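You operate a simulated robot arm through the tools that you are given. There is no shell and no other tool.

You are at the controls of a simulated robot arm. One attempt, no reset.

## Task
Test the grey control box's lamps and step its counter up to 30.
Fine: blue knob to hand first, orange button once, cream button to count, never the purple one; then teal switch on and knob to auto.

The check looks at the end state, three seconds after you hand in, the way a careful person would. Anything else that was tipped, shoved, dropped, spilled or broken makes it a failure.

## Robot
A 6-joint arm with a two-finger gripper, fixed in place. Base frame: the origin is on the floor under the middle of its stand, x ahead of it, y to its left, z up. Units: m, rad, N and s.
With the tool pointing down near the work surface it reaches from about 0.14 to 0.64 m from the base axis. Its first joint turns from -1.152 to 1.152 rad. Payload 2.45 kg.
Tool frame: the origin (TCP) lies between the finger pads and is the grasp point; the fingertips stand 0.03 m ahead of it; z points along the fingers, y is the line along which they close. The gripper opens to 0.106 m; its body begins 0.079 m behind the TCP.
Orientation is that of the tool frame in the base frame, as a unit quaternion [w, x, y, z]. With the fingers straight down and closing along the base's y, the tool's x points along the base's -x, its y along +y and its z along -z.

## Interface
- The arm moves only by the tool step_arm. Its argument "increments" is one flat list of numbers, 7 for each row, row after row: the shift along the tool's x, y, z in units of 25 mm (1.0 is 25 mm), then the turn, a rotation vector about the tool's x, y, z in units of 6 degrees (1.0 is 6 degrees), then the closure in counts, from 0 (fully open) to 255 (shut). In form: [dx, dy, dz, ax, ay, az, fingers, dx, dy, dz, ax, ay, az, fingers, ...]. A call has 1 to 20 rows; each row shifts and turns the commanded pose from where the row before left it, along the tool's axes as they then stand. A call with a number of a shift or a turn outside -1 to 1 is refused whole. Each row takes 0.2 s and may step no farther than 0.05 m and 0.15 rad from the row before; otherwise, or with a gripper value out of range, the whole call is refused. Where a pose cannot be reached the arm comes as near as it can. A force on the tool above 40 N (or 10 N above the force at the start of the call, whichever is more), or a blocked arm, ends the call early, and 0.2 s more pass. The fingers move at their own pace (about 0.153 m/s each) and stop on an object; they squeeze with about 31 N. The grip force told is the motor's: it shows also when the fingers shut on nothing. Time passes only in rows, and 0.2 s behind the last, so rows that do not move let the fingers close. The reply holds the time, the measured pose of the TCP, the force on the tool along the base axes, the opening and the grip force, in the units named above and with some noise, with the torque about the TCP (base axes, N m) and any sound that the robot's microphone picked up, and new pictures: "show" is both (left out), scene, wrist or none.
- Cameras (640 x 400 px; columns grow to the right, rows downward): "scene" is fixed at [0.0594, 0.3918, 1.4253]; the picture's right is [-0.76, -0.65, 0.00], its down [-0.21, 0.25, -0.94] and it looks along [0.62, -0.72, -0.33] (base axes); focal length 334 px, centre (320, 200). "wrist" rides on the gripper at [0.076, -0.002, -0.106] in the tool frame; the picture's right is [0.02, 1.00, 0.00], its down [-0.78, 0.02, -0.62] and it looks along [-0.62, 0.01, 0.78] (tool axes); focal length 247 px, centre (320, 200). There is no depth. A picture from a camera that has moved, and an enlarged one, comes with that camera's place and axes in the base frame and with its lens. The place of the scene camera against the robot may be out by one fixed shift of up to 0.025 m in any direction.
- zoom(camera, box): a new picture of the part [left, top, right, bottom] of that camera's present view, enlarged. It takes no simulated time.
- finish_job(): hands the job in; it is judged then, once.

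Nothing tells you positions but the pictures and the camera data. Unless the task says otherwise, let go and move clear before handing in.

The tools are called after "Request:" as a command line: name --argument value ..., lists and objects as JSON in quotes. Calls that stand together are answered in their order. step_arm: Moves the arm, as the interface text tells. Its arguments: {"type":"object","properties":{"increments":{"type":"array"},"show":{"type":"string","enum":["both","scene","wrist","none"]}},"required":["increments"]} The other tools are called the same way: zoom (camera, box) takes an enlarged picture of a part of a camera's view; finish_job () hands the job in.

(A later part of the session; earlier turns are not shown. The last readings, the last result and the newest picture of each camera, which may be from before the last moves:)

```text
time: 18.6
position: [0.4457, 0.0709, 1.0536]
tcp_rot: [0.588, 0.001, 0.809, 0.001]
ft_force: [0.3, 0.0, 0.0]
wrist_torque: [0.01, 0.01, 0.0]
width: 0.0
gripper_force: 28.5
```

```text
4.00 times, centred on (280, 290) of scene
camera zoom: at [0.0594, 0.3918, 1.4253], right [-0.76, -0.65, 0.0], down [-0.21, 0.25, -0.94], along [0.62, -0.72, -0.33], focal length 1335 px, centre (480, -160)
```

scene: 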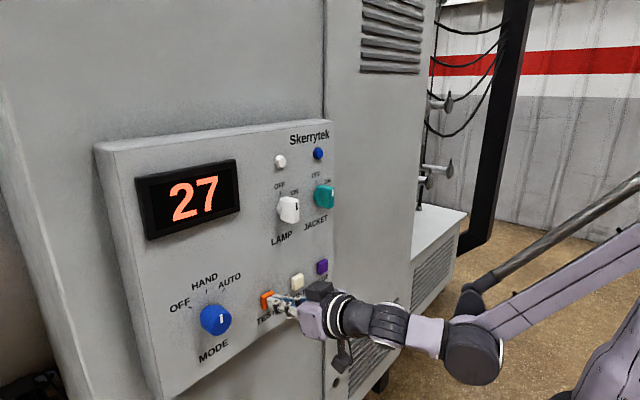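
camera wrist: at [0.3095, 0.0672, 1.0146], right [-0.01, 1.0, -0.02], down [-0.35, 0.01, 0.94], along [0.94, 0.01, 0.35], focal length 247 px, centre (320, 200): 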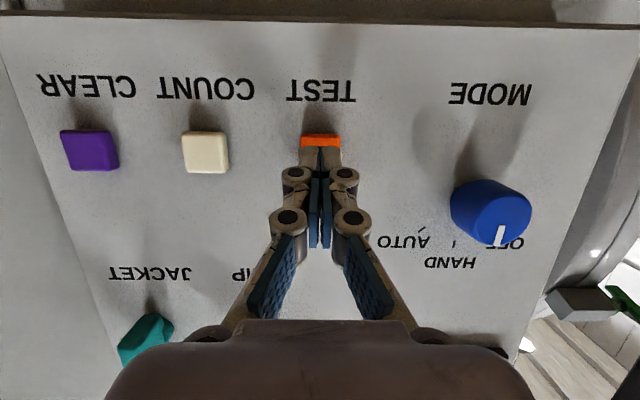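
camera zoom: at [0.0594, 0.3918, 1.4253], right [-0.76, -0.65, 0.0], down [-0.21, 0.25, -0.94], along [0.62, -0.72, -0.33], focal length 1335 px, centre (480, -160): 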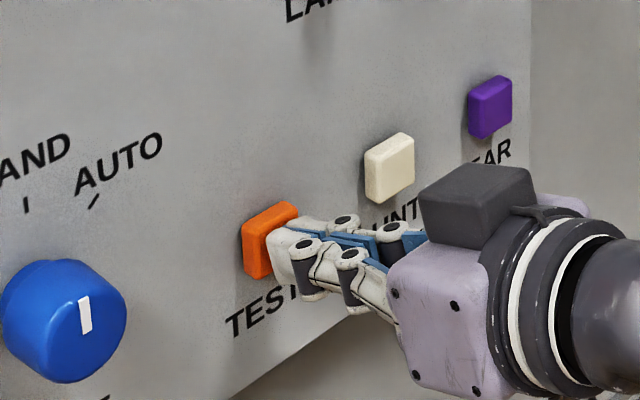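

Request:
step_arm --increments '[-0.025, 0, 0.076, 0, 0, 0, 255, -0.025, 0, 0.076, 0, 0, 0, 255]' --show "scene"

```text
time: 19.2
position: [0.4491, 0.0702, 1.0542]
tcp_rot: [0.588, 0.0, 0.809, 0.002]
ft_force: [-1.4, 0.9, -1.2]
wrist_torque: [0.0, 0.0, 0.03]
width: 0.006
gripper_force: 28.1
```

scene: 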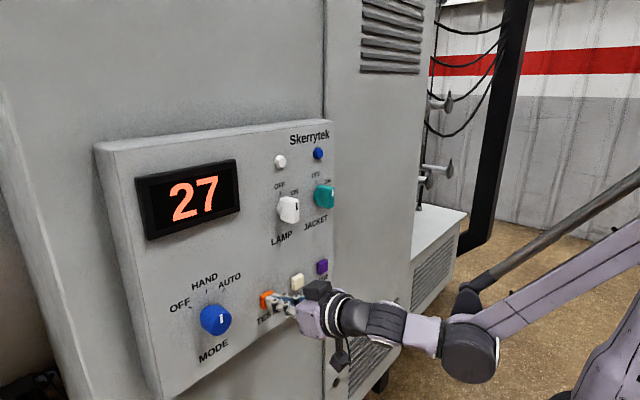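

Request:
zoom --camera "wrist" --box '[240, 80, 400, 180]'

Request:
zoom --camera "scene" --box '[240, 260, 320, 326]'

```text
4.00 times, centred on (320, 130) of wrist
camera zoom: at [0.3256, 0.0674, 1.0145], right [-0.01, 1.0, -0.02], down [-0.35, 0.01, 0.94], along [0.94, 0.01, 0.35], focal length 988 px, centre (320, 480)
```

zoom: 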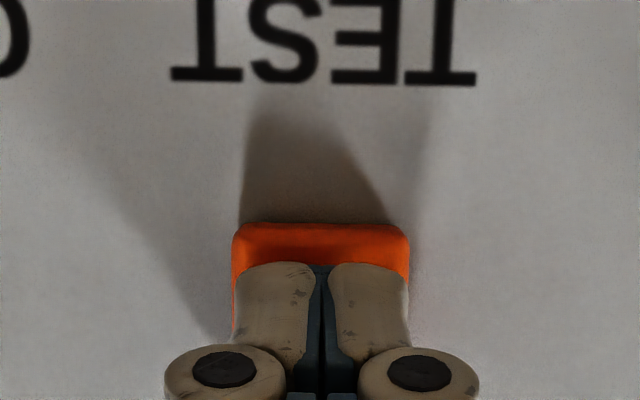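

```text
6.06 times, centred on (280, 293) of scene
camera zoom: at [0.0594, 0.3918, 1.4253], right [-0.76, -0.65, 0.0], down [-0.21, 0.25, -0.94], along [0.62, -0.72, -0.33], focal length 2023 px, centre (562, -364)
```

zoom: 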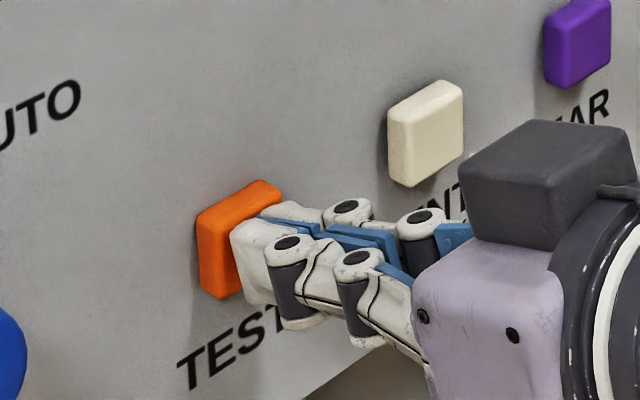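

Request:
step_arm --increments '[-0.025, 0, 0.076, 0, 0, 0, 255]' --show "scene"

```text
time: 19.6
position: [0.4508, 0.0692, 1.0542]
tcp_rot: [0.588, 0.001, 0.809, 0.001]
ft_force: [-1.9, -1.7, 1.5]
wrist_torque: [0.01, -0.04, 0.0]
width: 0.0061
gripper_force: 28.5
heard: click
```

scene: 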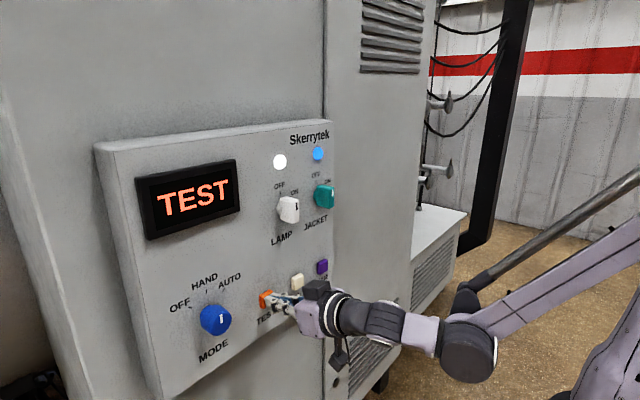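

A click: the display shows TEST and both lamps light. I'll back straight off so that TEST is pressed only once.

Request:
step_arm --increments '[0.155, 0, -0.476, 0, 0, 0, 255, 0.155, 0, -0.476, 0, 0, 0, 255, 0, 0, 0, 0, 0, 0, 255]' --show "both"

```text
time: 20.4
position: [0.4256, 0.0702, 1.054]
tcp_rot: [0.587, 0.002, 0.809, 0.001]
ft_force: [-0.5, 0.0, 0.3]
wrist_torque: [-0.01, 0.04, 0.0]
width: 0.0002
gripper_force: 28.7
camera wrist: at [0.3022, 0.0677, 1.0144], right [-0.01, 1.0, -0.02], down [-0.35, 0.01, 0.94], along [0.94, 0.01, 0.35], focal length 247 px, centre (320, 200)
```

scene: 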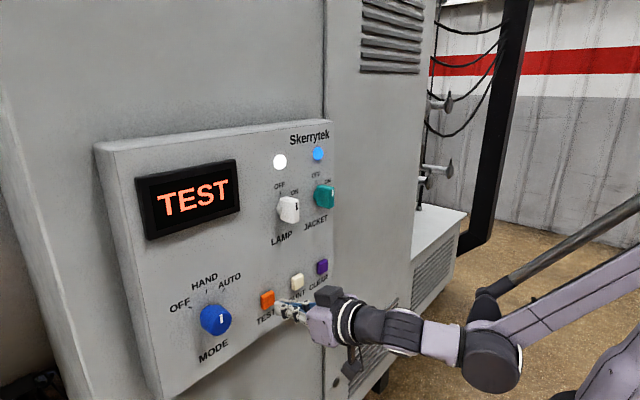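
wrist: 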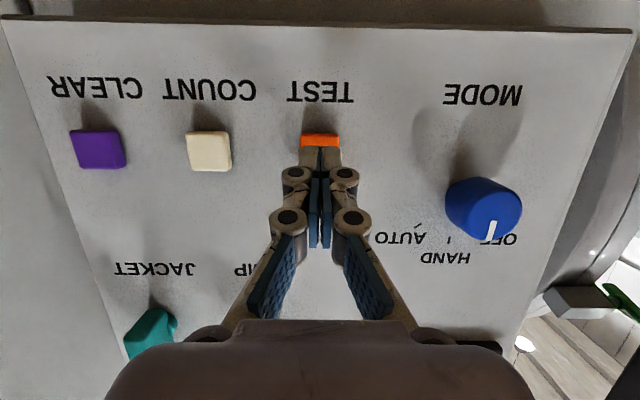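

TEST stays on the display for the moment. I'll slide across to stand in front of the cream COUNT button at y of about -0.010 and wait for the display to return.

Request:
step_arm --increments '[0, -0.8, 0, 0, 0, 0, 255, 0, -0.8, 0, 0, 0, 0, 255, 0, -0.8, 0, 0, 0, 0, 255, 0, -0.8, 0, 0, 0, 0, 255, 0, 0, 0, 0, 0, 0, 255, 0, 0, 0, 0, 0, 0, 255]' --show "both"

Request:
zoom --camera "wrist" --box '[240, 80, 400, 180]'

Request:
zoom --camera "scene" --box '[240, 240, 360, 340]'

```text
time: 21.8
position: [0.4257, -0.0103, 1.0539]
tcp_rot: [0.588, 0.001, 0.809, 0.001]
ft_force: [0.5, 0.5, -0.9]
wrist_torque: [0.02, 0.0, 0.01]
width: 0.0
gripper_force: 28.8
camera wrist: at [0.3024, -0.0129, 1.0145], right [-0.01, 1.0, -0.02], down [-0.35, 0.01, 0.94], along [0.94, 0.01, 0.35], focal length 247 px, centre (320, 200)
```

scene: 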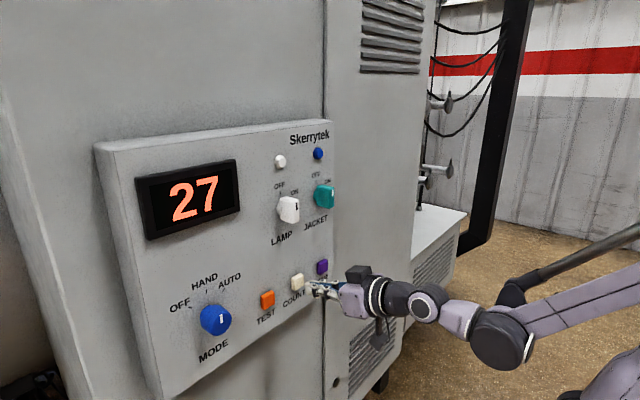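
wrist: 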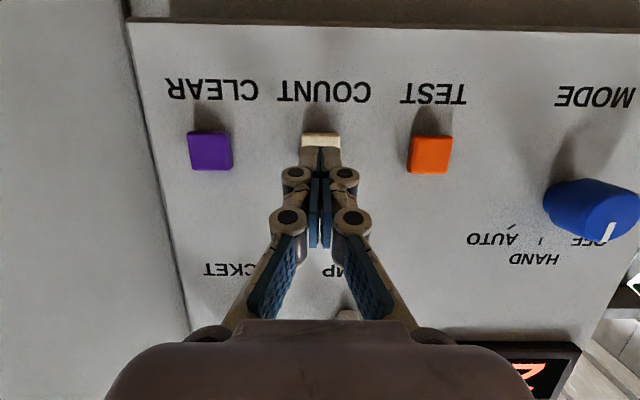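

```text
4.00 times, centred on (320, 130) of wrist
camera zoom: at [0.3024, -0.0129, 1.0145], right [-0.01, 1.0, -0.02], down [-0.35, 0.01, 0.94], along [0.94, 0.01, 0.35], focal length 988 px, centre (320, 480)
```

zoom: 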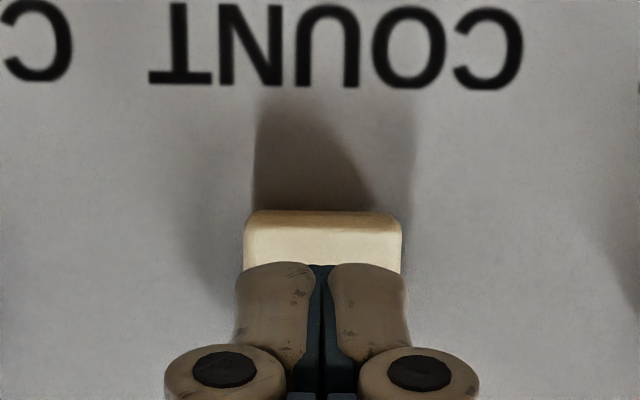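

```text
4.00 times, centred on (300, 290) of scene
camera zoom: at [0.0594, 0.3918, 1.4253], right [-0.76, -0.65, 0.0], down [-0.21, 0.25, -0.94], along [0.62, -0.72, -0.33], focal length 1335 px, centre (400, -160)
```

zoom: 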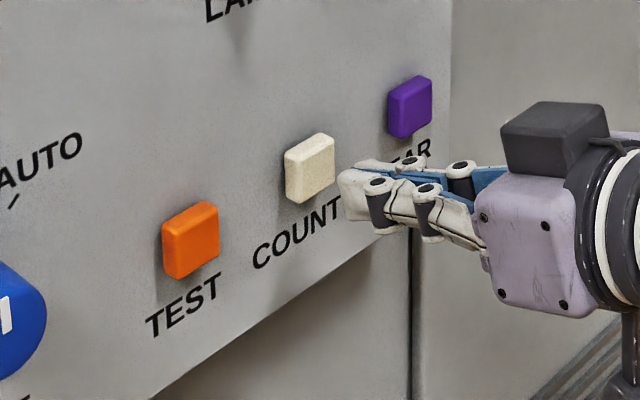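

The display is back at 27 and the lamps are out, and the fingertips are centred on COUNT. Approaching to just short of contact, then pressing in fine steps.

Request:
step_arm --increments '[-0.139, 0, 0.428, 0, 0, 0, 255, -0.124, 0, 0.38, 0, 0, 0, 255, 0, 0, 0, 0, 0, 0, 255]' --show "scene"

```text
time: 22.6
position: [0.4475, -0.0099, 1.0551]
tcp_rot: [0.588, 0.002, 0.809, 0.001]
ft_force: [-0.8, 0.2, 1.0]
wrist_torque: [-0.01, 0.0, -0.02]
width: 0.0059
gripper_force: 28.2
```

scene: 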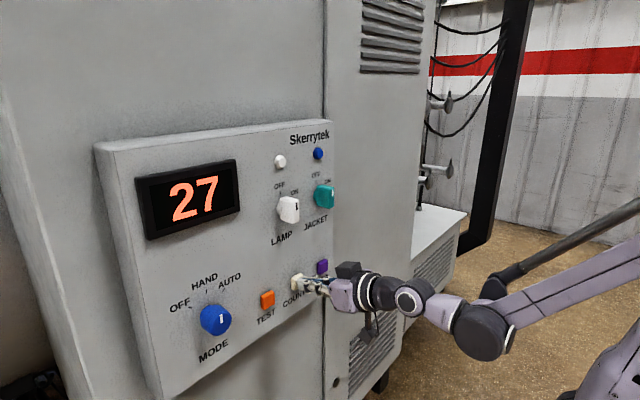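

Request:
step_arm --increments '[-0.025, 0, 0.076, 0, 0, 0, 255]' --show "scene"

```text
time: 23.0
position: [0.4484, -0.01, 1.0544]
tcp_rot: [0.588, 0.002, 0.809, 0.0]
ft_force: [-1.5, -0.2, 0.7]
wrist_torque: [-0.03, 0.0, 0.01]
width: 0.0057
gripper_force: 28.7
```

scene: 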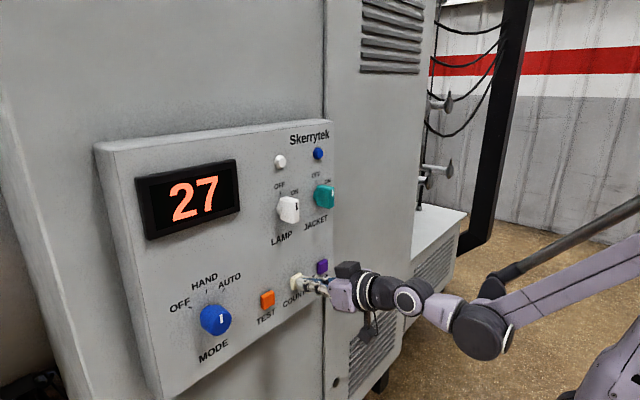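

The tips are lightly touching the button and nothing has clicked yet. One more fine step in.

Request:
step_arm --increments '[-0.025, 0, 0.076, 0, 0, 0, 255]' --show "scene"

```text
time: 23.4
position: [0.4515, -0.0093, 1.0543]
tcp_rot: [0.588, 0.002, 0.809, 0.0]
ft_force: [-2.3, -1.1, 0.9]
wrist_torque: [0.02, -0.06, 0.01]
width: 0.006
gripper_force: 28.5
heard: click
```

scene: 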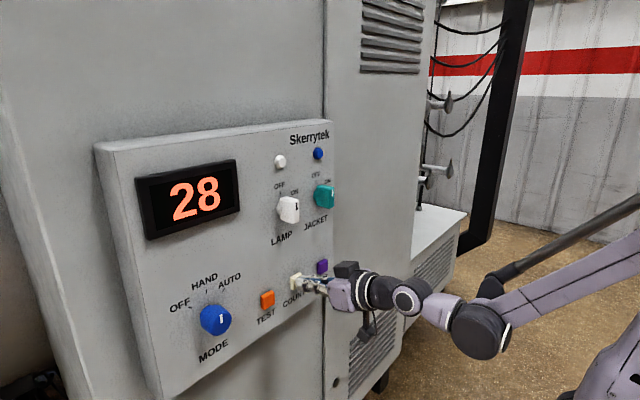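

It clicked and now reads 28. I'll release the button fully before the next press.

Request:
step_arm --increments '[0.124, 0, -0.38, 0, 0, 0, 255, 0, 0, 0, 0, 0, 0, 255, 0, 0, 0, 0, 0, 0, 255]' --show "scene"

```text
time: 24.2
position: [0.4416, -0.0109, 1.0534]
tcp_rot: [0.588, 0.001, 0.809, 0.001]
ft_force: [-0.1, -0.5, -0.4]
wrist_torque: [0.04, 0.01, 0.0]
width: 0.0
gripper_force: 28.7
```

scene: 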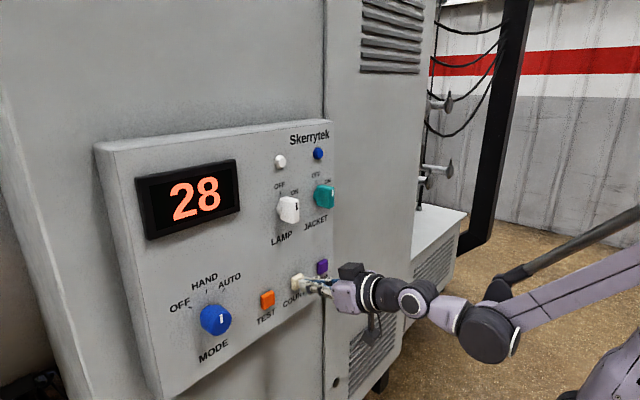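

The fingers are clear of the button and it still reads 28. Now the second press, with the same travel.

Request:
step_arm --increments '[-0.074, 0, 0.228, 0, 0, 0, 255, -0.025, 0, 0.076, 0, 0, 0, 255, -0.025, 0, 0.076, 0, 0, 0, 255]' --show "scene"

```text
time: 25.0
position: [0.4514, -0.0102, 1.0538]
tcp_rot: [0.588, 0.001, 0.809, 0.001]
ft_force: [-2.8, -0.1, 0.5]
wrist_torque: [0.01, -0.05, 0.0]
width: 0.0059
gripper_force: 28.9
heard: click
```

scene: 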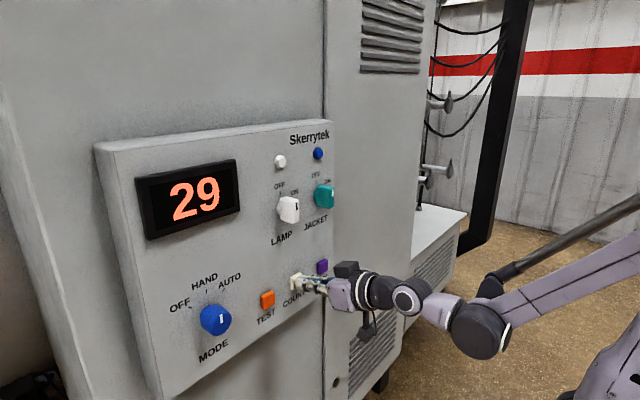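

It clicked once and reads 29. Releasing again.

Request:
step_arm --increments '[0.124, 0, -0.38, 0, 0, 0, 255, 0, 0, 0, 0, 0, 0, 255, 0, 0, 0, 0, 0, 0, 255]' --show "scene"

```text
time: 25.8
position: [0.4398, -0.0108, 1.0546]
tcp_rot: [0.588, 0.001, 0.809, 0.001]
ft_force: [0.5, 0.0, -0.9]
wrist_torque: [0.01, 0.0, -0.02]
width: 0.0001
gripper_force: 29.1
```

scene: 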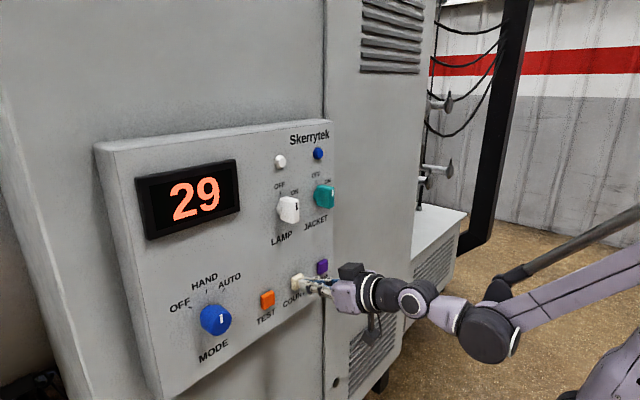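

The fingers are clear and it still reads 29. Third and last press.

Request:
step_arm --increments '[-0.074, 0, 0.228, 0, 0, 0, 255, -0.025, 0, 0.076, 0, 0, 0, 255, -0.025, 0, 0.076, 0, 0, 0, 255]' --show "scene"

```text
time: 26.6
position: [0.4512, -0.0106, 1.0542]
tcp_rot: [0.588, 0.001, 0.809, 0.001]
ft_force: [-1.7, -1.1, -0.9]
wrist_torque: [0.01, 0.01, -0.03]
width: 0.0058
gripper_force: 28.6
heard: click
```

scene: 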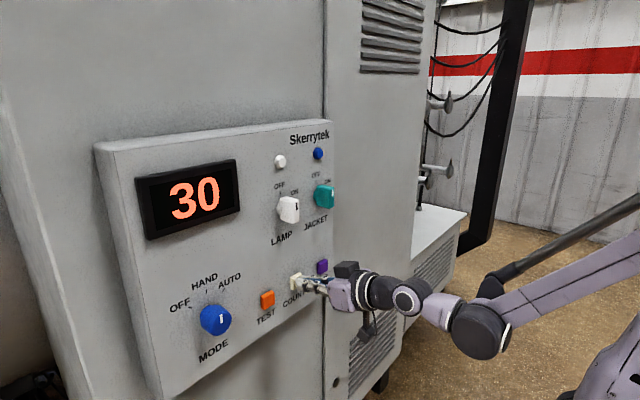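

The counter reads 30. I'm backing away from the buttons, levelling the tool and rising to get a good look at the teal JACKET switch.

Request:
step_arm --increments '[0.155, 0, -0.476, 0, 0, 0, 255, 0.155, 0, -0.476, 0, 0, 0, 255, 0.155, 0, -0.476, 0, 0, 0, 255, -0.6, 0, -0.6, 0, 0, 0, 255, -0.6, 0, -0.6, 0, -1, 0, 255, -0.6, 0, -0.6, 0, -1, 0, 255, -0.8, 0, -0.3, 0, -1, 0, 255, -0.8, -0.5, 0, 0, 0, 0, 255, -0.8, -0.5, 0, 0, 0, 0, 255, 0, -0.5, 0, 0, 0, 0, 255, 0, -0.5, 0, 0, 0, 0, 200]' --show "both"

```text
time: 29.0
position: [0.3781, -0.0601, 1.1635]
tcp_rot: [0.707, 0.002, 0.707, 0.0]
ft_force: [0.6, -0.6, 0.7]
wrist_torque: [0.0, 0.01, -0.01]
width: 0.0228
gripper_force: 0.0
out of reach, approached as far as the arm can: row 7
camera wrist: at [0.2744, -0.0621, 1.0874], right [0.0, 1.0, -0.02], down [-0.62, 0.01, 0.78], along [0.78, 0.01, 0.62], focal length 247 px, centre (320, 200)
```

scene: 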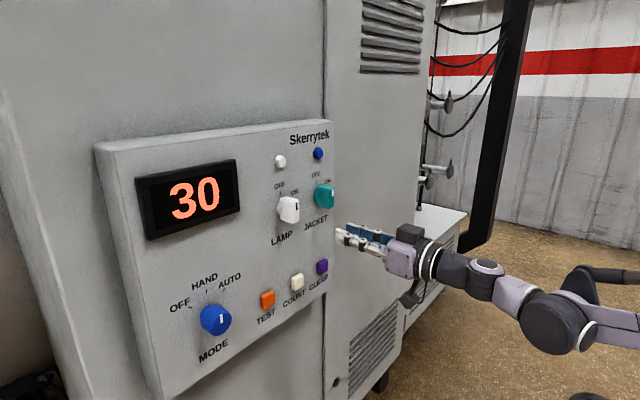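
wrist: 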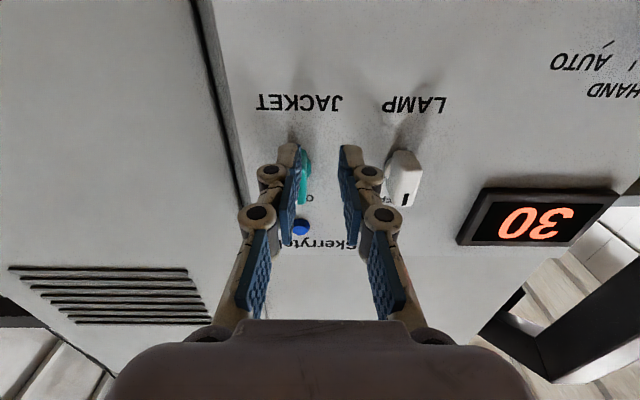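

I'll rise a bit more, move across in front of the teal switch and open the fingers so it can be seen clearly.

Request:
step_arm --increments '[-0.7, -0.45, -0.3, 0, 0, 0, 110, -0.7, -0.45, -0.3, 0, 0, 0, 70, -0.7, -0.45, 0, 0, 0, 0, 70, 0, 0, 0, 0, 0, 0, 70]' --show "both"

Request:
zoom --camera "wrist" --box '[220, 50, 460, 200]'

Request:
zoom --camera "scene" --box '[250, 140, 410, 260]'

```text
time: 30.0
position: [0.3634, -0.0923, 1.2161]
tcp_rot: [0.707, 0.001, 0.707, 0.002]
ft_force: [-0.2, 0.6, 0.1]
wrist_torque: [0.01, -0.01, 0.02]
width: 0.0768
gripper_force: 0.1
camera wrist: at [0.2595, -0.0951, 1.1396], right [0.0, 1.0, -0.02], down [-0.62, 0.01, 0.78], along [0.78, 0.01, 0.62], focal length 247 px, centre (320, 200)
```

scene: 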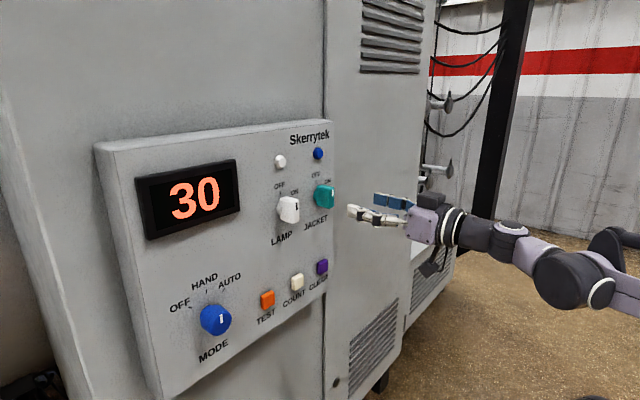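
wrist: 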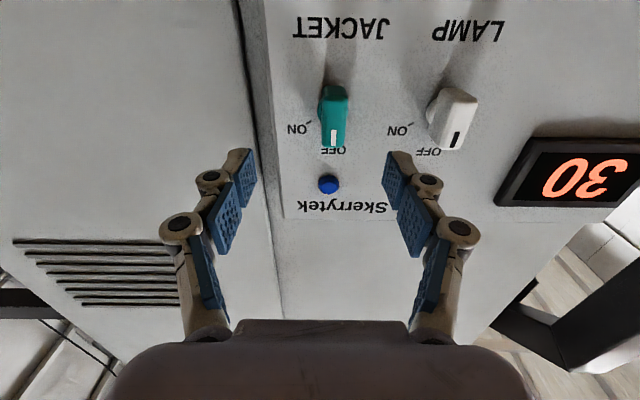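

```text
2.67 times, centred on (340, 125) of wrist
camera zoom: at [0.2595, -0.0951, 1.1396], right [0.0, 1.0, -0.02], down [-0.62, 0.01, 0.78], along [0.78, 0.01, 0.62], focal length 659 px, centre (267, 400)
```

zoom: 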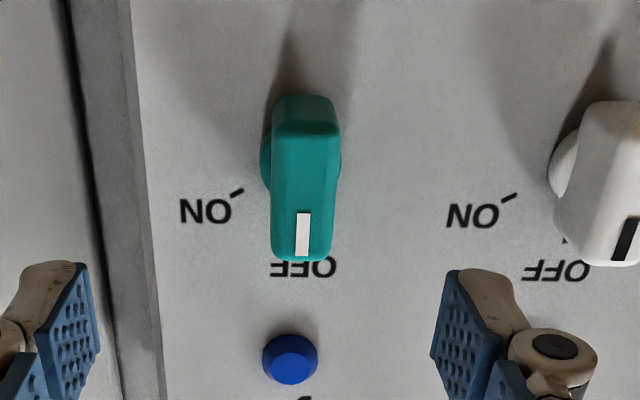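

```text
3.33 times, centred on (330, 200) of scene
camera zoom: at [0.0594, 0.3918, 1.4253], right [-0.76, -0.65, 0.0], down [-0.21, 0.25, -0.94], along [0.62, -0.72, -0.33], focal length 1113 px, centre (287, 200)
```

zoom: 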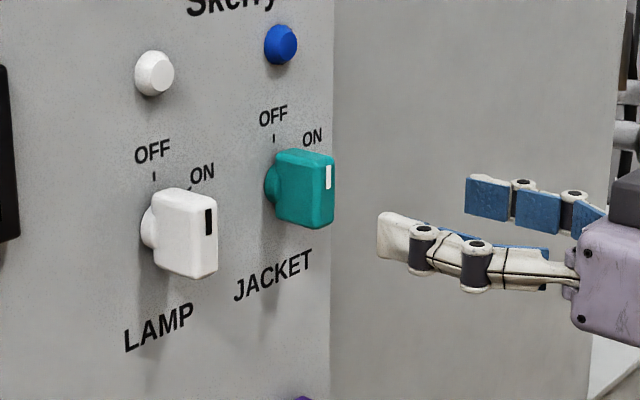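

Request:
zoom --camera "wrist" --box '[280, 75, 380, 155]'

Request:
zoom --camera "scene" --box '[300, 165, 350, 215]'

```text
5.00 times, centred on (330, 115) of wrist
camera zoom: at [0.2595, -0.0951, 1.1396], right [0.0, 1.0, -0.02], down [-0.62, 0.01, 0.78], along [0.78, 0.01, 0.62], focal length 1235 px, centre (270, 625)
```

zoom: 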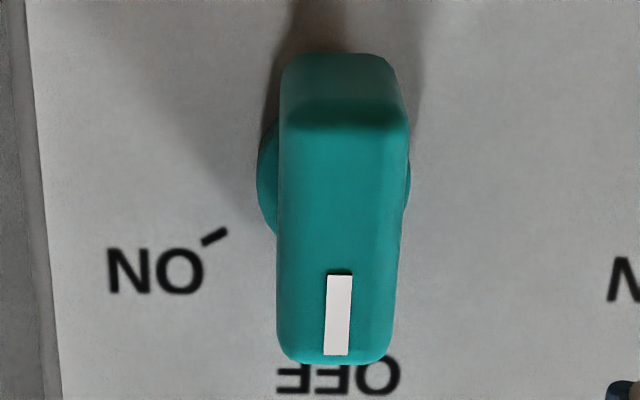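

```text
8.00 times, centred on (325, 190) of scene
camera zoom: at [0.0594, 0.3918, 1.4253], right [-0.76, -0.65, 0.0], down [-0.21, 0.25, -0.94], along [0.62, -0.72, -0.33], focal length 2670 px, centre (280, 280)
```

zoom: 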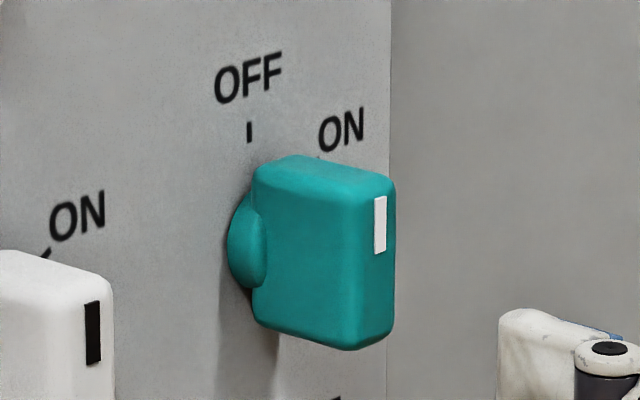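

The teal paddle is about 19 mm thick and 38 mm tall, centred near (0.451, -0.0815, 1.215), and ON is about 60° clockwise. I'll narrow the fingers to stay clear of the LAMP paddle and come in aligned, halfway first.

Request:
step_arm --increments '[0, 0.22, 0.5, 0, 0, 0, 146, 0.02, 0.21, 0.5, 0, 0, 0, 146, 0, 0, 0.6, 0, 0, 0, 146, 0, 0, 0, 0, 0, 0, 146]' --show "both"

Request:
zoom --camera "wrist" --box '[240, 70, 400, 195]'

Request:
zoom --camera "scene" --box '[250, 150, 390, 260]'

```text
time: 31.0
position: [0.4044, -0.082, 1.2154]
tcp_rot: [0.707, 0.001, 0.707, 0.001]
ft_force: [0.1, 0.1, -0.1]
wrist_torque: [-0.03, -0.01, 0.02]
width: 0.0451
gripper_force: 0.1
camera wrist: at [0.2997, -0.0842, 1.1392], right [0.0, 1.0, -0.02], down [-0.62, 0.01, 0.78], along [0.78, 0.01, 0.62], focal length 247 px, centre (320, 200)
```

scene: 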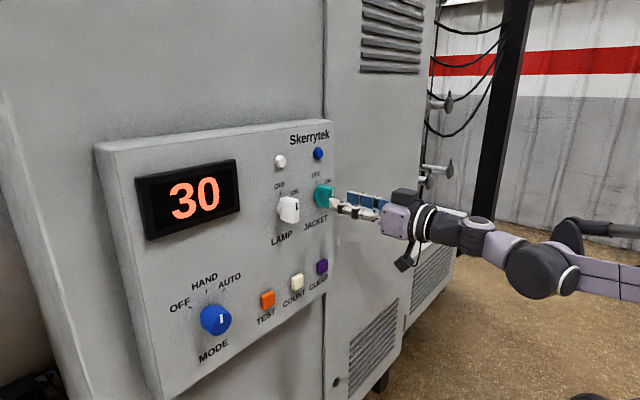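
wrist: 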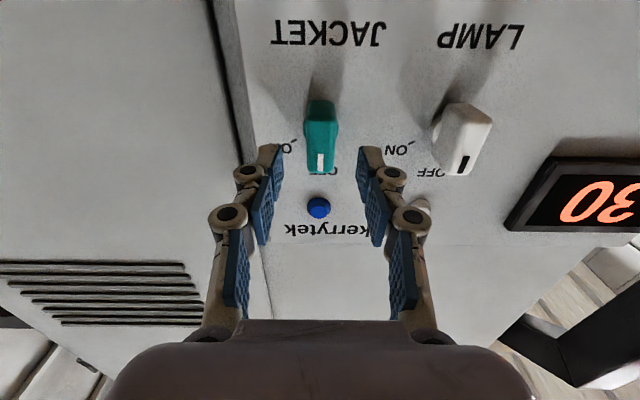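

```text
3.20 times, centred on (320, 132) of wrist
camera zoom: at [0.2997, -0.0842, 1.1392], right [0.0, 1.0, -0.02], down [-0.62, 0.01, 0.78], along [0.78, 0.01, 0.62], focal length 790 px, centre (320, 416)
```

zoom: 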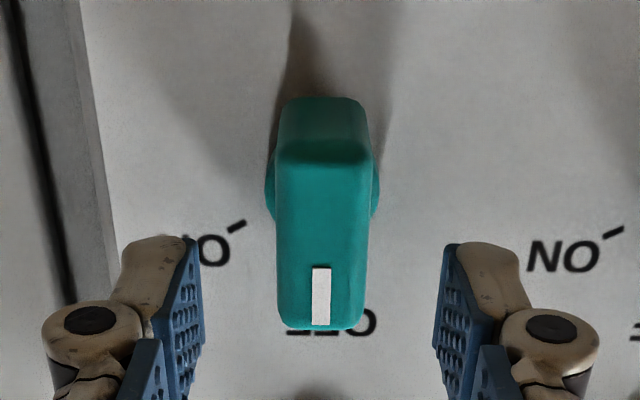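

```text
3.64 times, centred on (320, 205) of scene
camera zoom: at [0.0594, 0.3918, 1.4253], right [-0.76, -0.65, 0.0], down [-0.21, 0.25, -0.94], along [0.62, -0.72, -0.33], focal length 1214 px, centre (320, 182)
```

zoom: 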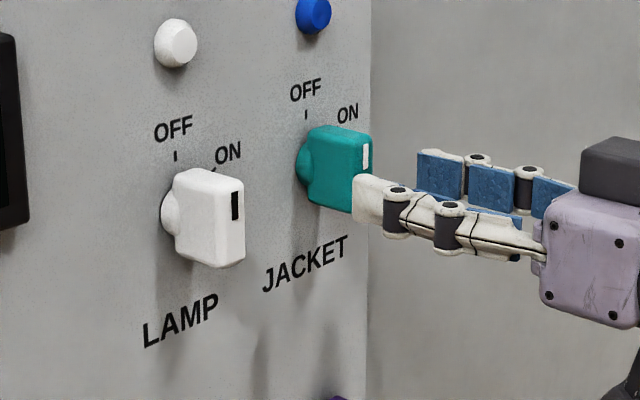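

The paddle is centred between the fingers. Moving forward to straddle it, then closing gently.

Request:
step_arm --increments '[0, 0, 0.74, 0, 0, 0, 146, 0, 0, 0.74, 0, 0, 0, 146, 0, 0, 0, 0, 0, 0, 146, 0, 0, 0, 0, 0, 0, 190, 0, 0, 0, 0, 0, 0, 225, 0, 0, 0, 0, 0, 0, 225]' --show "both"

Request:
zoom --camera "wrist" --box '[240, 90, 400, 215]'

Request:
zoom --camera "scene" --box '[250, 150, 390, 260]'

```text
time: 32.4
position: [0.4408, -0.0825, 1.2159]
tcp_rot: [0.707, 0.0, 0.707, 0.002]
ft_force: [1.9, 1.4, -1.3]
wrist_torque: [0.0, -0.11, 0.11]
width: 0.0196
gripper_force: 44.6
camera wrist: at [0.3368, -0.0838, 1.1394], right [0.0, 1.0, -0.02], down [-0.62, 0.01, 0.78], along [0.78, 0.01, 0.62], focal length 247 px, centre (320, 200)
```

scene: 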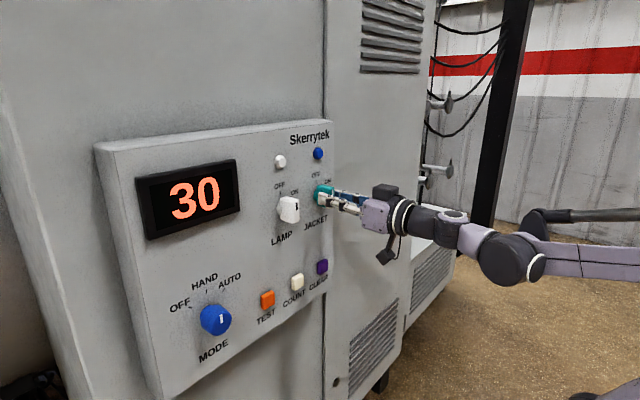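
wrist: 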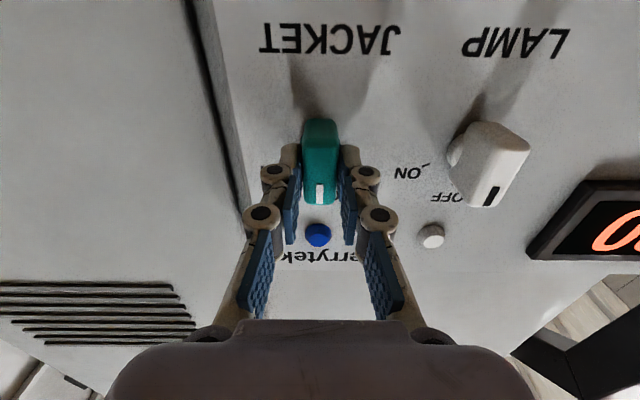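

```text
3.20 times, centred on (320, 152) of wrist
camera zoom: at [0.3368, -0.0838, 1.1394], right [0.0, 1.0, -0.02], down [-0.62, 0.01, 0.78], along [0.78, 0.01, 0.62], focal length 790 px, centre (320, 352)
```

zoom: 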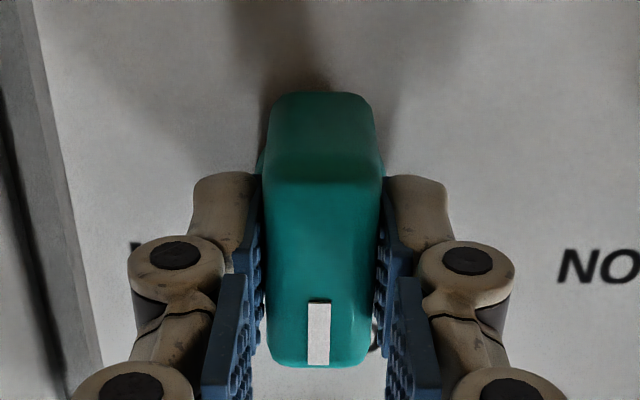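

```text
3.64 times, centred on (320, 205) of scene
camera zoom: at [0.0595, 0.3918, 1.4252], right [-0.76, -0.65, 0.0], down [-0.21, 0.25, -0.94], along [0.62, -0.72, -0.33], focal length 1214 px, centre (320, 182)
```

zoom: 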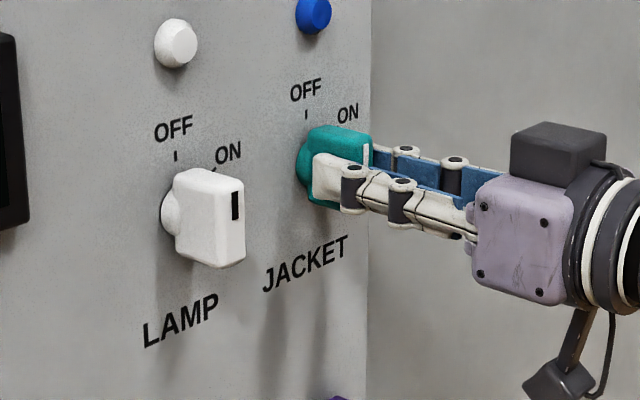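

The paddle is gripped at 19.6 mm with low force. I'll turn clockwise 30° first.

Request:
step_arm --increments '[0, 0, 0, 0, 0, 1, 225, 0, 0, 0, 0, 0, 1, 225, 0, 0, 0, 0, 0, 1, 225, 0, 0, 0, 0, 0, 1, 225, 0, 0, 0, 0, 0, 1, 225]' --show "both"

```text
time: 33.6
position: [0.4418, -0.0819, 1.215]
tcp_rot: [0.683, 0.185, 0.683, 0.184]
ft_force: [14.1, 3.5, 0.0]
wrist_torque: [0.02, -0.05, 0.07]
width: 0.0197
gripper_force: 44.5
camera wrist: at [0.3367, -0.0456, 1.149], right [0.0, 0.87, 0.49], down [-0.62, -0.38, 0.68], along [0.78, -0.3, 0.54], focal length 247 px, centre (320, 200)
```

scene: 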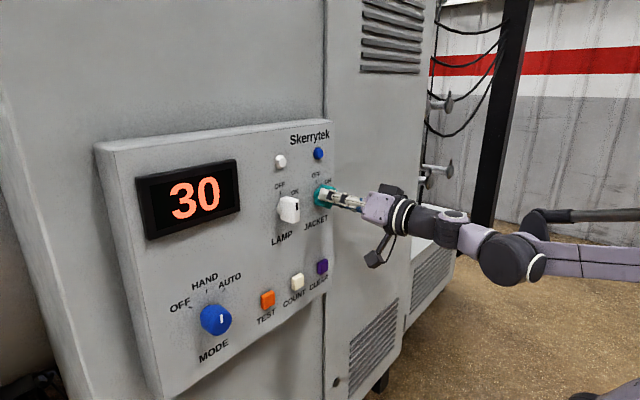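
wrist: 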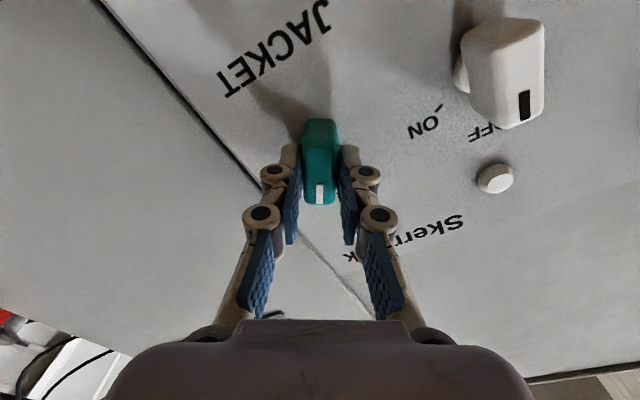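

It follows. Continuing the remaining 30° to ON.

Request:
step_arm --increments '[0, 0, 0, 0, 0, 1, 225, 0, 0, 0, 0, 0, 1, 225, 0, 0, 0, 0, 0, 1, 225, 0, 0, 0, 0, 0, 1, 225, 0, 0, 0, 0, 0, 1, 225]' --show "both"

Request:
zoom --camera "scene" --box '[250, 130, 390, 240]'

```text
time: 34.8
position: [0.4406, -0.0822, 1.2152]
tcp_rot: [0.612, 0.355, 0.612, 0.354]
ft_force: [16.1, 5.8, -2.6]
wrist_torque: [-0.19, 0.06, 0.09]
width: 0.0197
gripper_force: 44.9
camera wrist: at [0.3367, -0.0173, 1.1763], right [0.0, 0.52, 0.86], down [-0.62, -0.67, 0.4], along [0.78, -0.53, 0.32], focal length 247 px, centre (320, 200)
```

scene: 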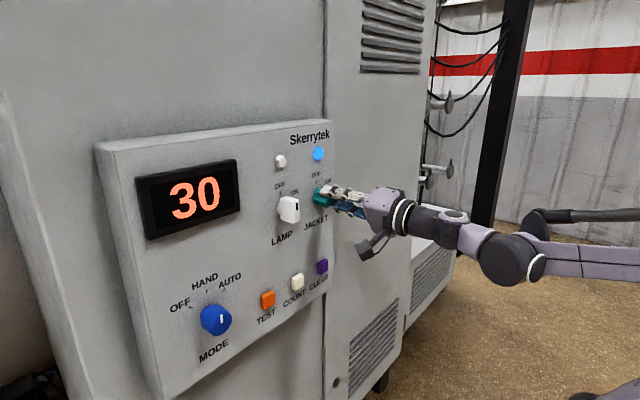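
wrist: 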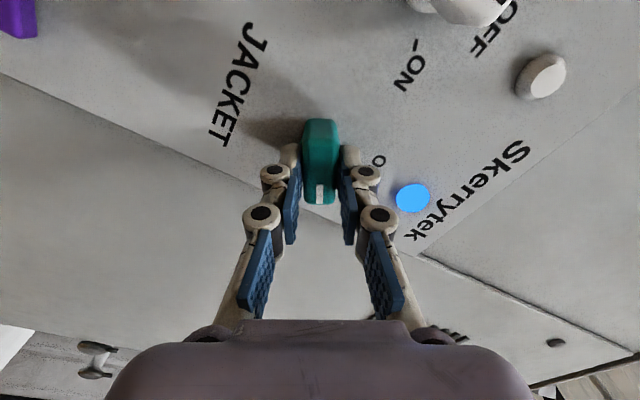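

```text
3.64 times, centred on (320, 185) of scene
camera zoom: at [0.06, 0.392, 1.4252], right [-0.76, -0.65, 0.0], down [-0.21, 0.25, -0.94], along [0.62, -0.72, -0.33], focal length 1214 px, centre (320, 254)
```

zoom: 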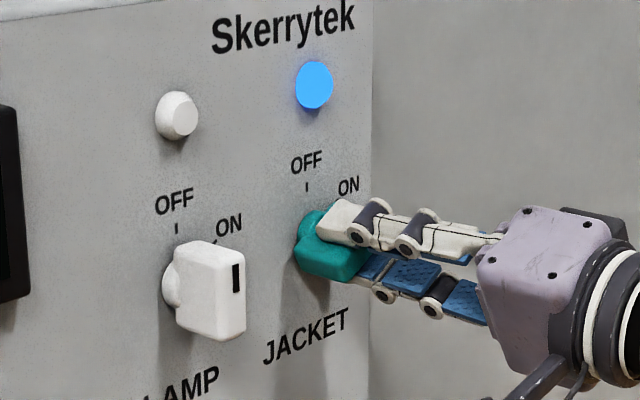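

The blue lamp came on, so JACKET is ON. I'll open the fingers and back straight out.

Request:
step_arm --increments '[0, 0, 0, 0, 0, 0, 190, 0, 0, 0, 0, 0, 0, 150, 0, 0, 0, 0, 0, 0, 146, 0, 0, -0.7, 0, 0, 0, 146, 0, 0, -0.7, 0, 0, 0, 146, 0, 0, -0.7, 0, 0, 0, 146]' --show "both"

Request:
zoom --camera "wrist" --box '[240, 60, 440, 200]'

Request:
zoom --camera "scene" --box '[250, 130, 390, 240]'

```text
time: 36.2
position: [0.3881, -0.0826, 1.2161]
tcp_rot: [0.612, 0.355, 0.612, 0.354]
ft_force: [-0.2, 0.1, -0.4]
wrist_torque: [0.02, -0.04, 0.0]
width: 0.0452
gripper_force: 0.0
camera wrist: at [0.2835, -0.0174, 1.1768], right [0.0, 0.52, 0.86], down [-0.62, -0.67, 0.4], along [0.78, -0.53, 0.32], focal length 247 px, centre (320, 200)
```

scene: 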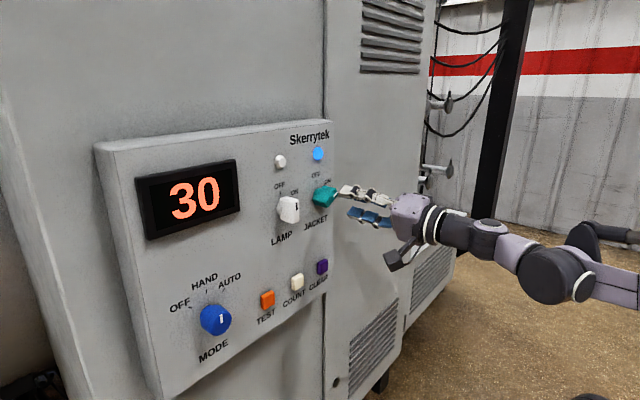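
wrist: 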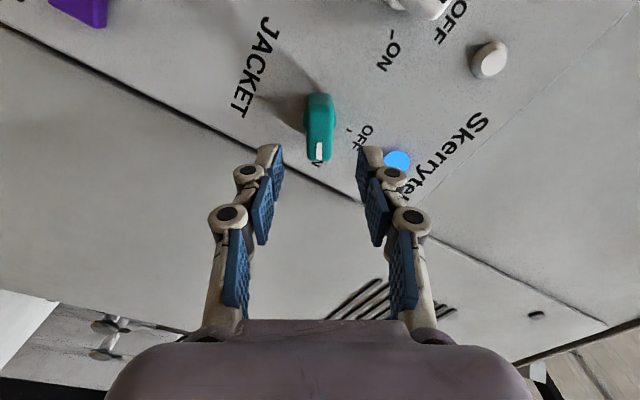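

```text
2.86 times, centred on (340, 130) of wrist
camera zoom: at [0.2835, -0.0174, 1.1768], right [0.0, 0.52, 0.86], down [-0.62, -0.67, 0.4], along [0.78, -0.53, 0.32], focal length 706 px, centre (263, 400)
```

zoom: 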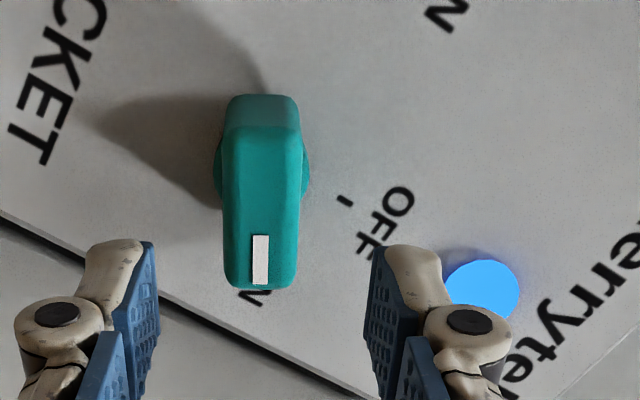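

```text
3.64 times, centred on (320, 185) of scene
camera zoom: at [0.0594, 0.3918, 1.4253], right [-0.76, -0.65, 0.0], down [-0.21, 0.25, -0.94], along [0.62, -0.72, -0.33], focal length 1214 px, centre (320, 254)
```

zoom: 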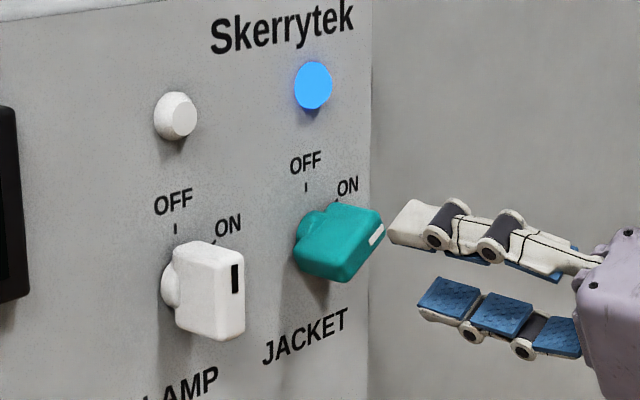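

The paddle points at ON and its lamp is lit. I'll un-twist the wrist and travel across, well clear of the panel, back towards the MODE knob.

Request:
step_arm --increments '[0, 0, -0.05, 0, 0, -1, 146, 0, 0, -0.05, 0, 0, -1, 146, 0, 0, -0.05, 0, 0, -1, 146, 0, 0, -0.05, 0, 0, -1, 146, 0, 0, -0.05, 0, 0, -1, 146, 0, 0, -0.05, 0, 0, -1, 146, 0, 0, -0.05, 0, 0, -1, 146, 0, 0, -0.05, 0, 0, -1, 146, 0, 0, -0.05, 0, 0, -1, 146, 0, 0, -0.05, 0, 0, -1, 146, 0, 0.9, 0, 0, 0, 0, 110, 0, 0.9, 0, 0, 0, 0, 80, 0, 0.9, 0, 0, 0, 0, 60, 0, 0.9, 0, 0, 0, 0, 60, 0, 0.9, 0, 0, 0, 0, 60, 0, 0.9, 0, 0, 0, 0, 60]' --show "both"

```text
time: 39.6
position: [0.3762, 0.0536, 1.2159]
tcp_rot: [0.707, 0.001, 0.707, 0.001]
ft_force: [0.1, -0.7, -0.6]
wrist_torque: [-0.02, 0.0, 0.0]
width: 0.0814
gripper_force: 0.0
camera wrist: at [0.2718, 0.0506, 1.1395], right [0.0, 1.0, -0.02], down [-0.62, 0.01, 0.78], along [0.78, 0.01, 0.62], focal length 247 px, centre (320, 200)
```

scene: 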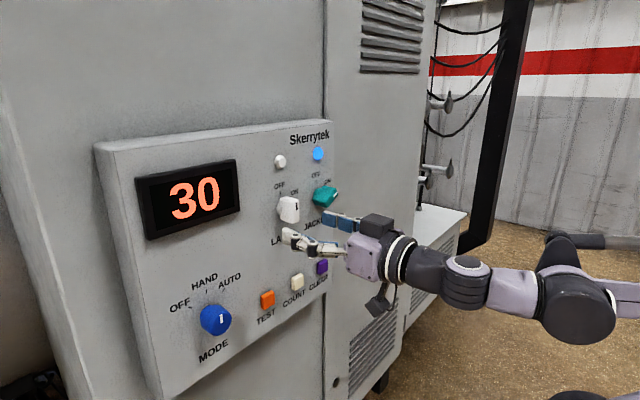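
wrist: 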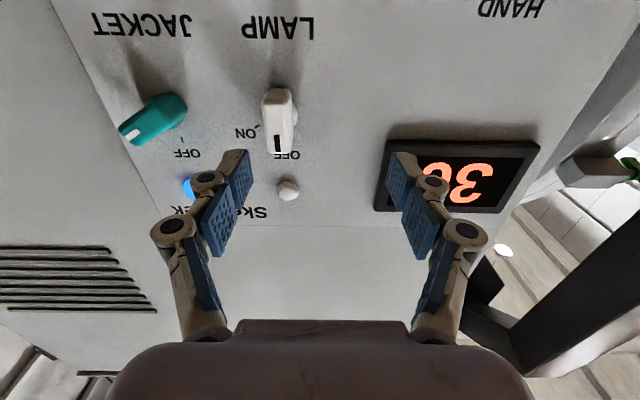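

Request:
step_arm --increments '[0, 0.88, 0, 0, 0, 0, 60, 0, 0.88, 0, 0, 0, 0, 60, 0, 0.88, 0, 0, 0, 0, 60, 0.5, 0.88, 0, 0, 0, 0, 60, 0.5, 0.88, 0, 0, 0, 0, 60, 0.5, 0.88, 0, 0, 0, 0, 60, 0.8, 0, 0, 0, 0, 0, 60, 0.8, 0, 0, 0, 0, 0, 60, 0.8, 0, 0, 0, 0, 0, 60, 0.8, 0, 0, 0, 0, 0, 60, 0.74, 0, 0, 0, 0, 0, 60, 0, 0, 0, 0, 0, 0, 60]' --show "both"

Request:
zoom --camera "wrist" --box '[240, 60, 400, 160]'

```text
time: 42.2
position: [0.3768, 0.1844, 1.0798]
tcp_rot: [0.707, 0.001, 0.707, 0.001]
ft_force: [0.4, -0.3, 0.1]
wrist_torque: [0.0, 0.03, -0.04]
width: 0.0811
gripper_force: 0.1
camera wrist: at [0.2716, 0.1824, 1.004], right [0.0, 1.0, -0.02], down [-0.62, 0.01, 0.78], along [0.78, 0.01, 0.62], focal length 247 px, centre (320, 200)
```

scene: 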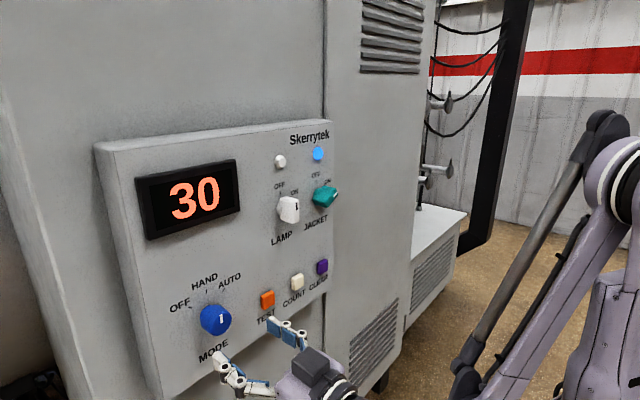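
wrist: 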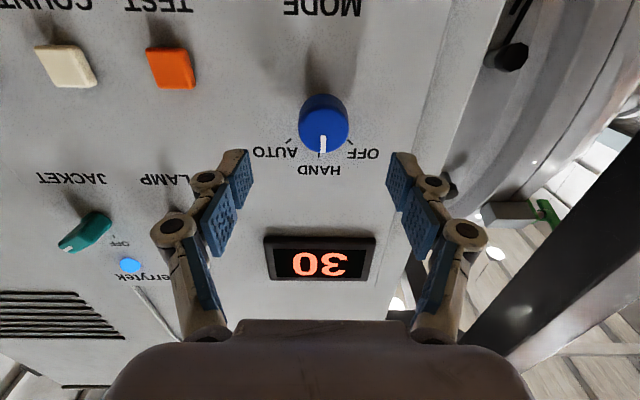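

```text
4.00 times, centred on (320, 110) of wrist
camera zoom: at [0.2716, 0.1824, 1.004], right [0.0, 1.0, -0.02], down [-0.62, 0.01, 0.78], along [0.78, 0.01, 0.62], focal length 988 px, centre (320, 560)
```

zoom: 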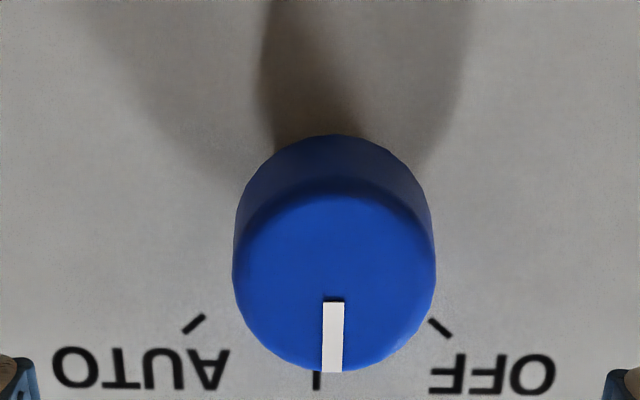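

The knob points at HAND and is straight ahead. Same approach as before: straddle it and grip.

Request:
step_arm --increments '[0, 0.08, 0.71, 0, 0, 0, 60, 0, 0, 0.71, 0, 0, 0, 60, 0, 0, 0.71, 0, 0, 0, 60, 0, 0, 0.71, 0, 0, 0, 60, 0, 0, 0, 0, 0, 0, 120, 0, 0, 0, 0, 0, 0, 160, 0, 0, 0, 0, 0, 0, 185, 0, 0, 0, 0, 0, 0, 185]' --show "both"

Request:
zoom --camera "wrist" --box '[220, 110, 420, 235]'

```text
time: 44.0
position: [0.4484, 0.1881, 1.0803]
tcp_rot: [0.707, 0.002, 0.707, 0.0]
ft_force: [3.2, 0.4, -0.6]
wrist_torque: [0.03, 0.01, 0.05]
width: 0.0414
gripper_force: 44.9
camera wrist: at [0.3433, 0.1851, 1.0037], right [0.0, 1.0, -0.02], down [-0.62, 0.01, 0.78], along [0.78, 0.01, 0.62], focal length 247 px, centre (320, 200)
```

scene: 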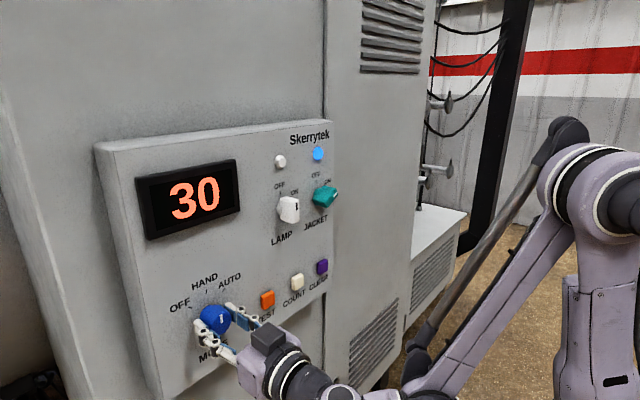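
wrist: 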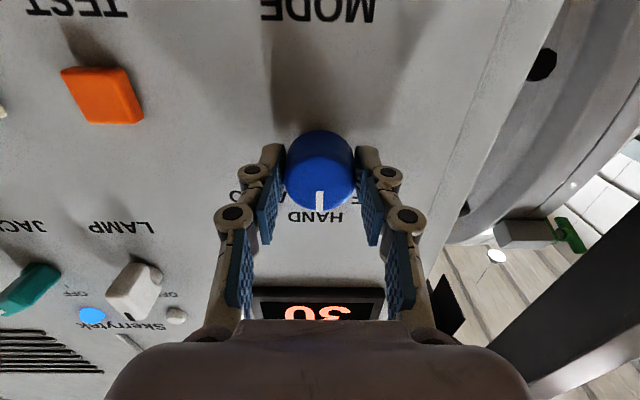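

```text
3.20 times, centred on (320, 172) of wrist
camera zoom: at [0.3433, 0.1851, 1.0037], right [0.0, 1.0, -0.02], down [-0.62, 0.01, 0.78], along [0.78, 0.01, 0.62], focal length 790 px, centre (320, 288)
```

zoom: 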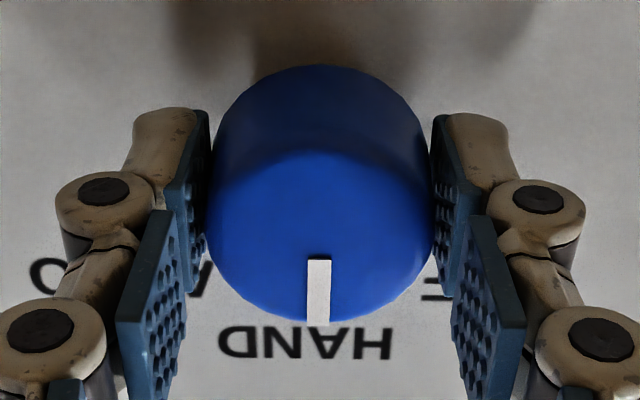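

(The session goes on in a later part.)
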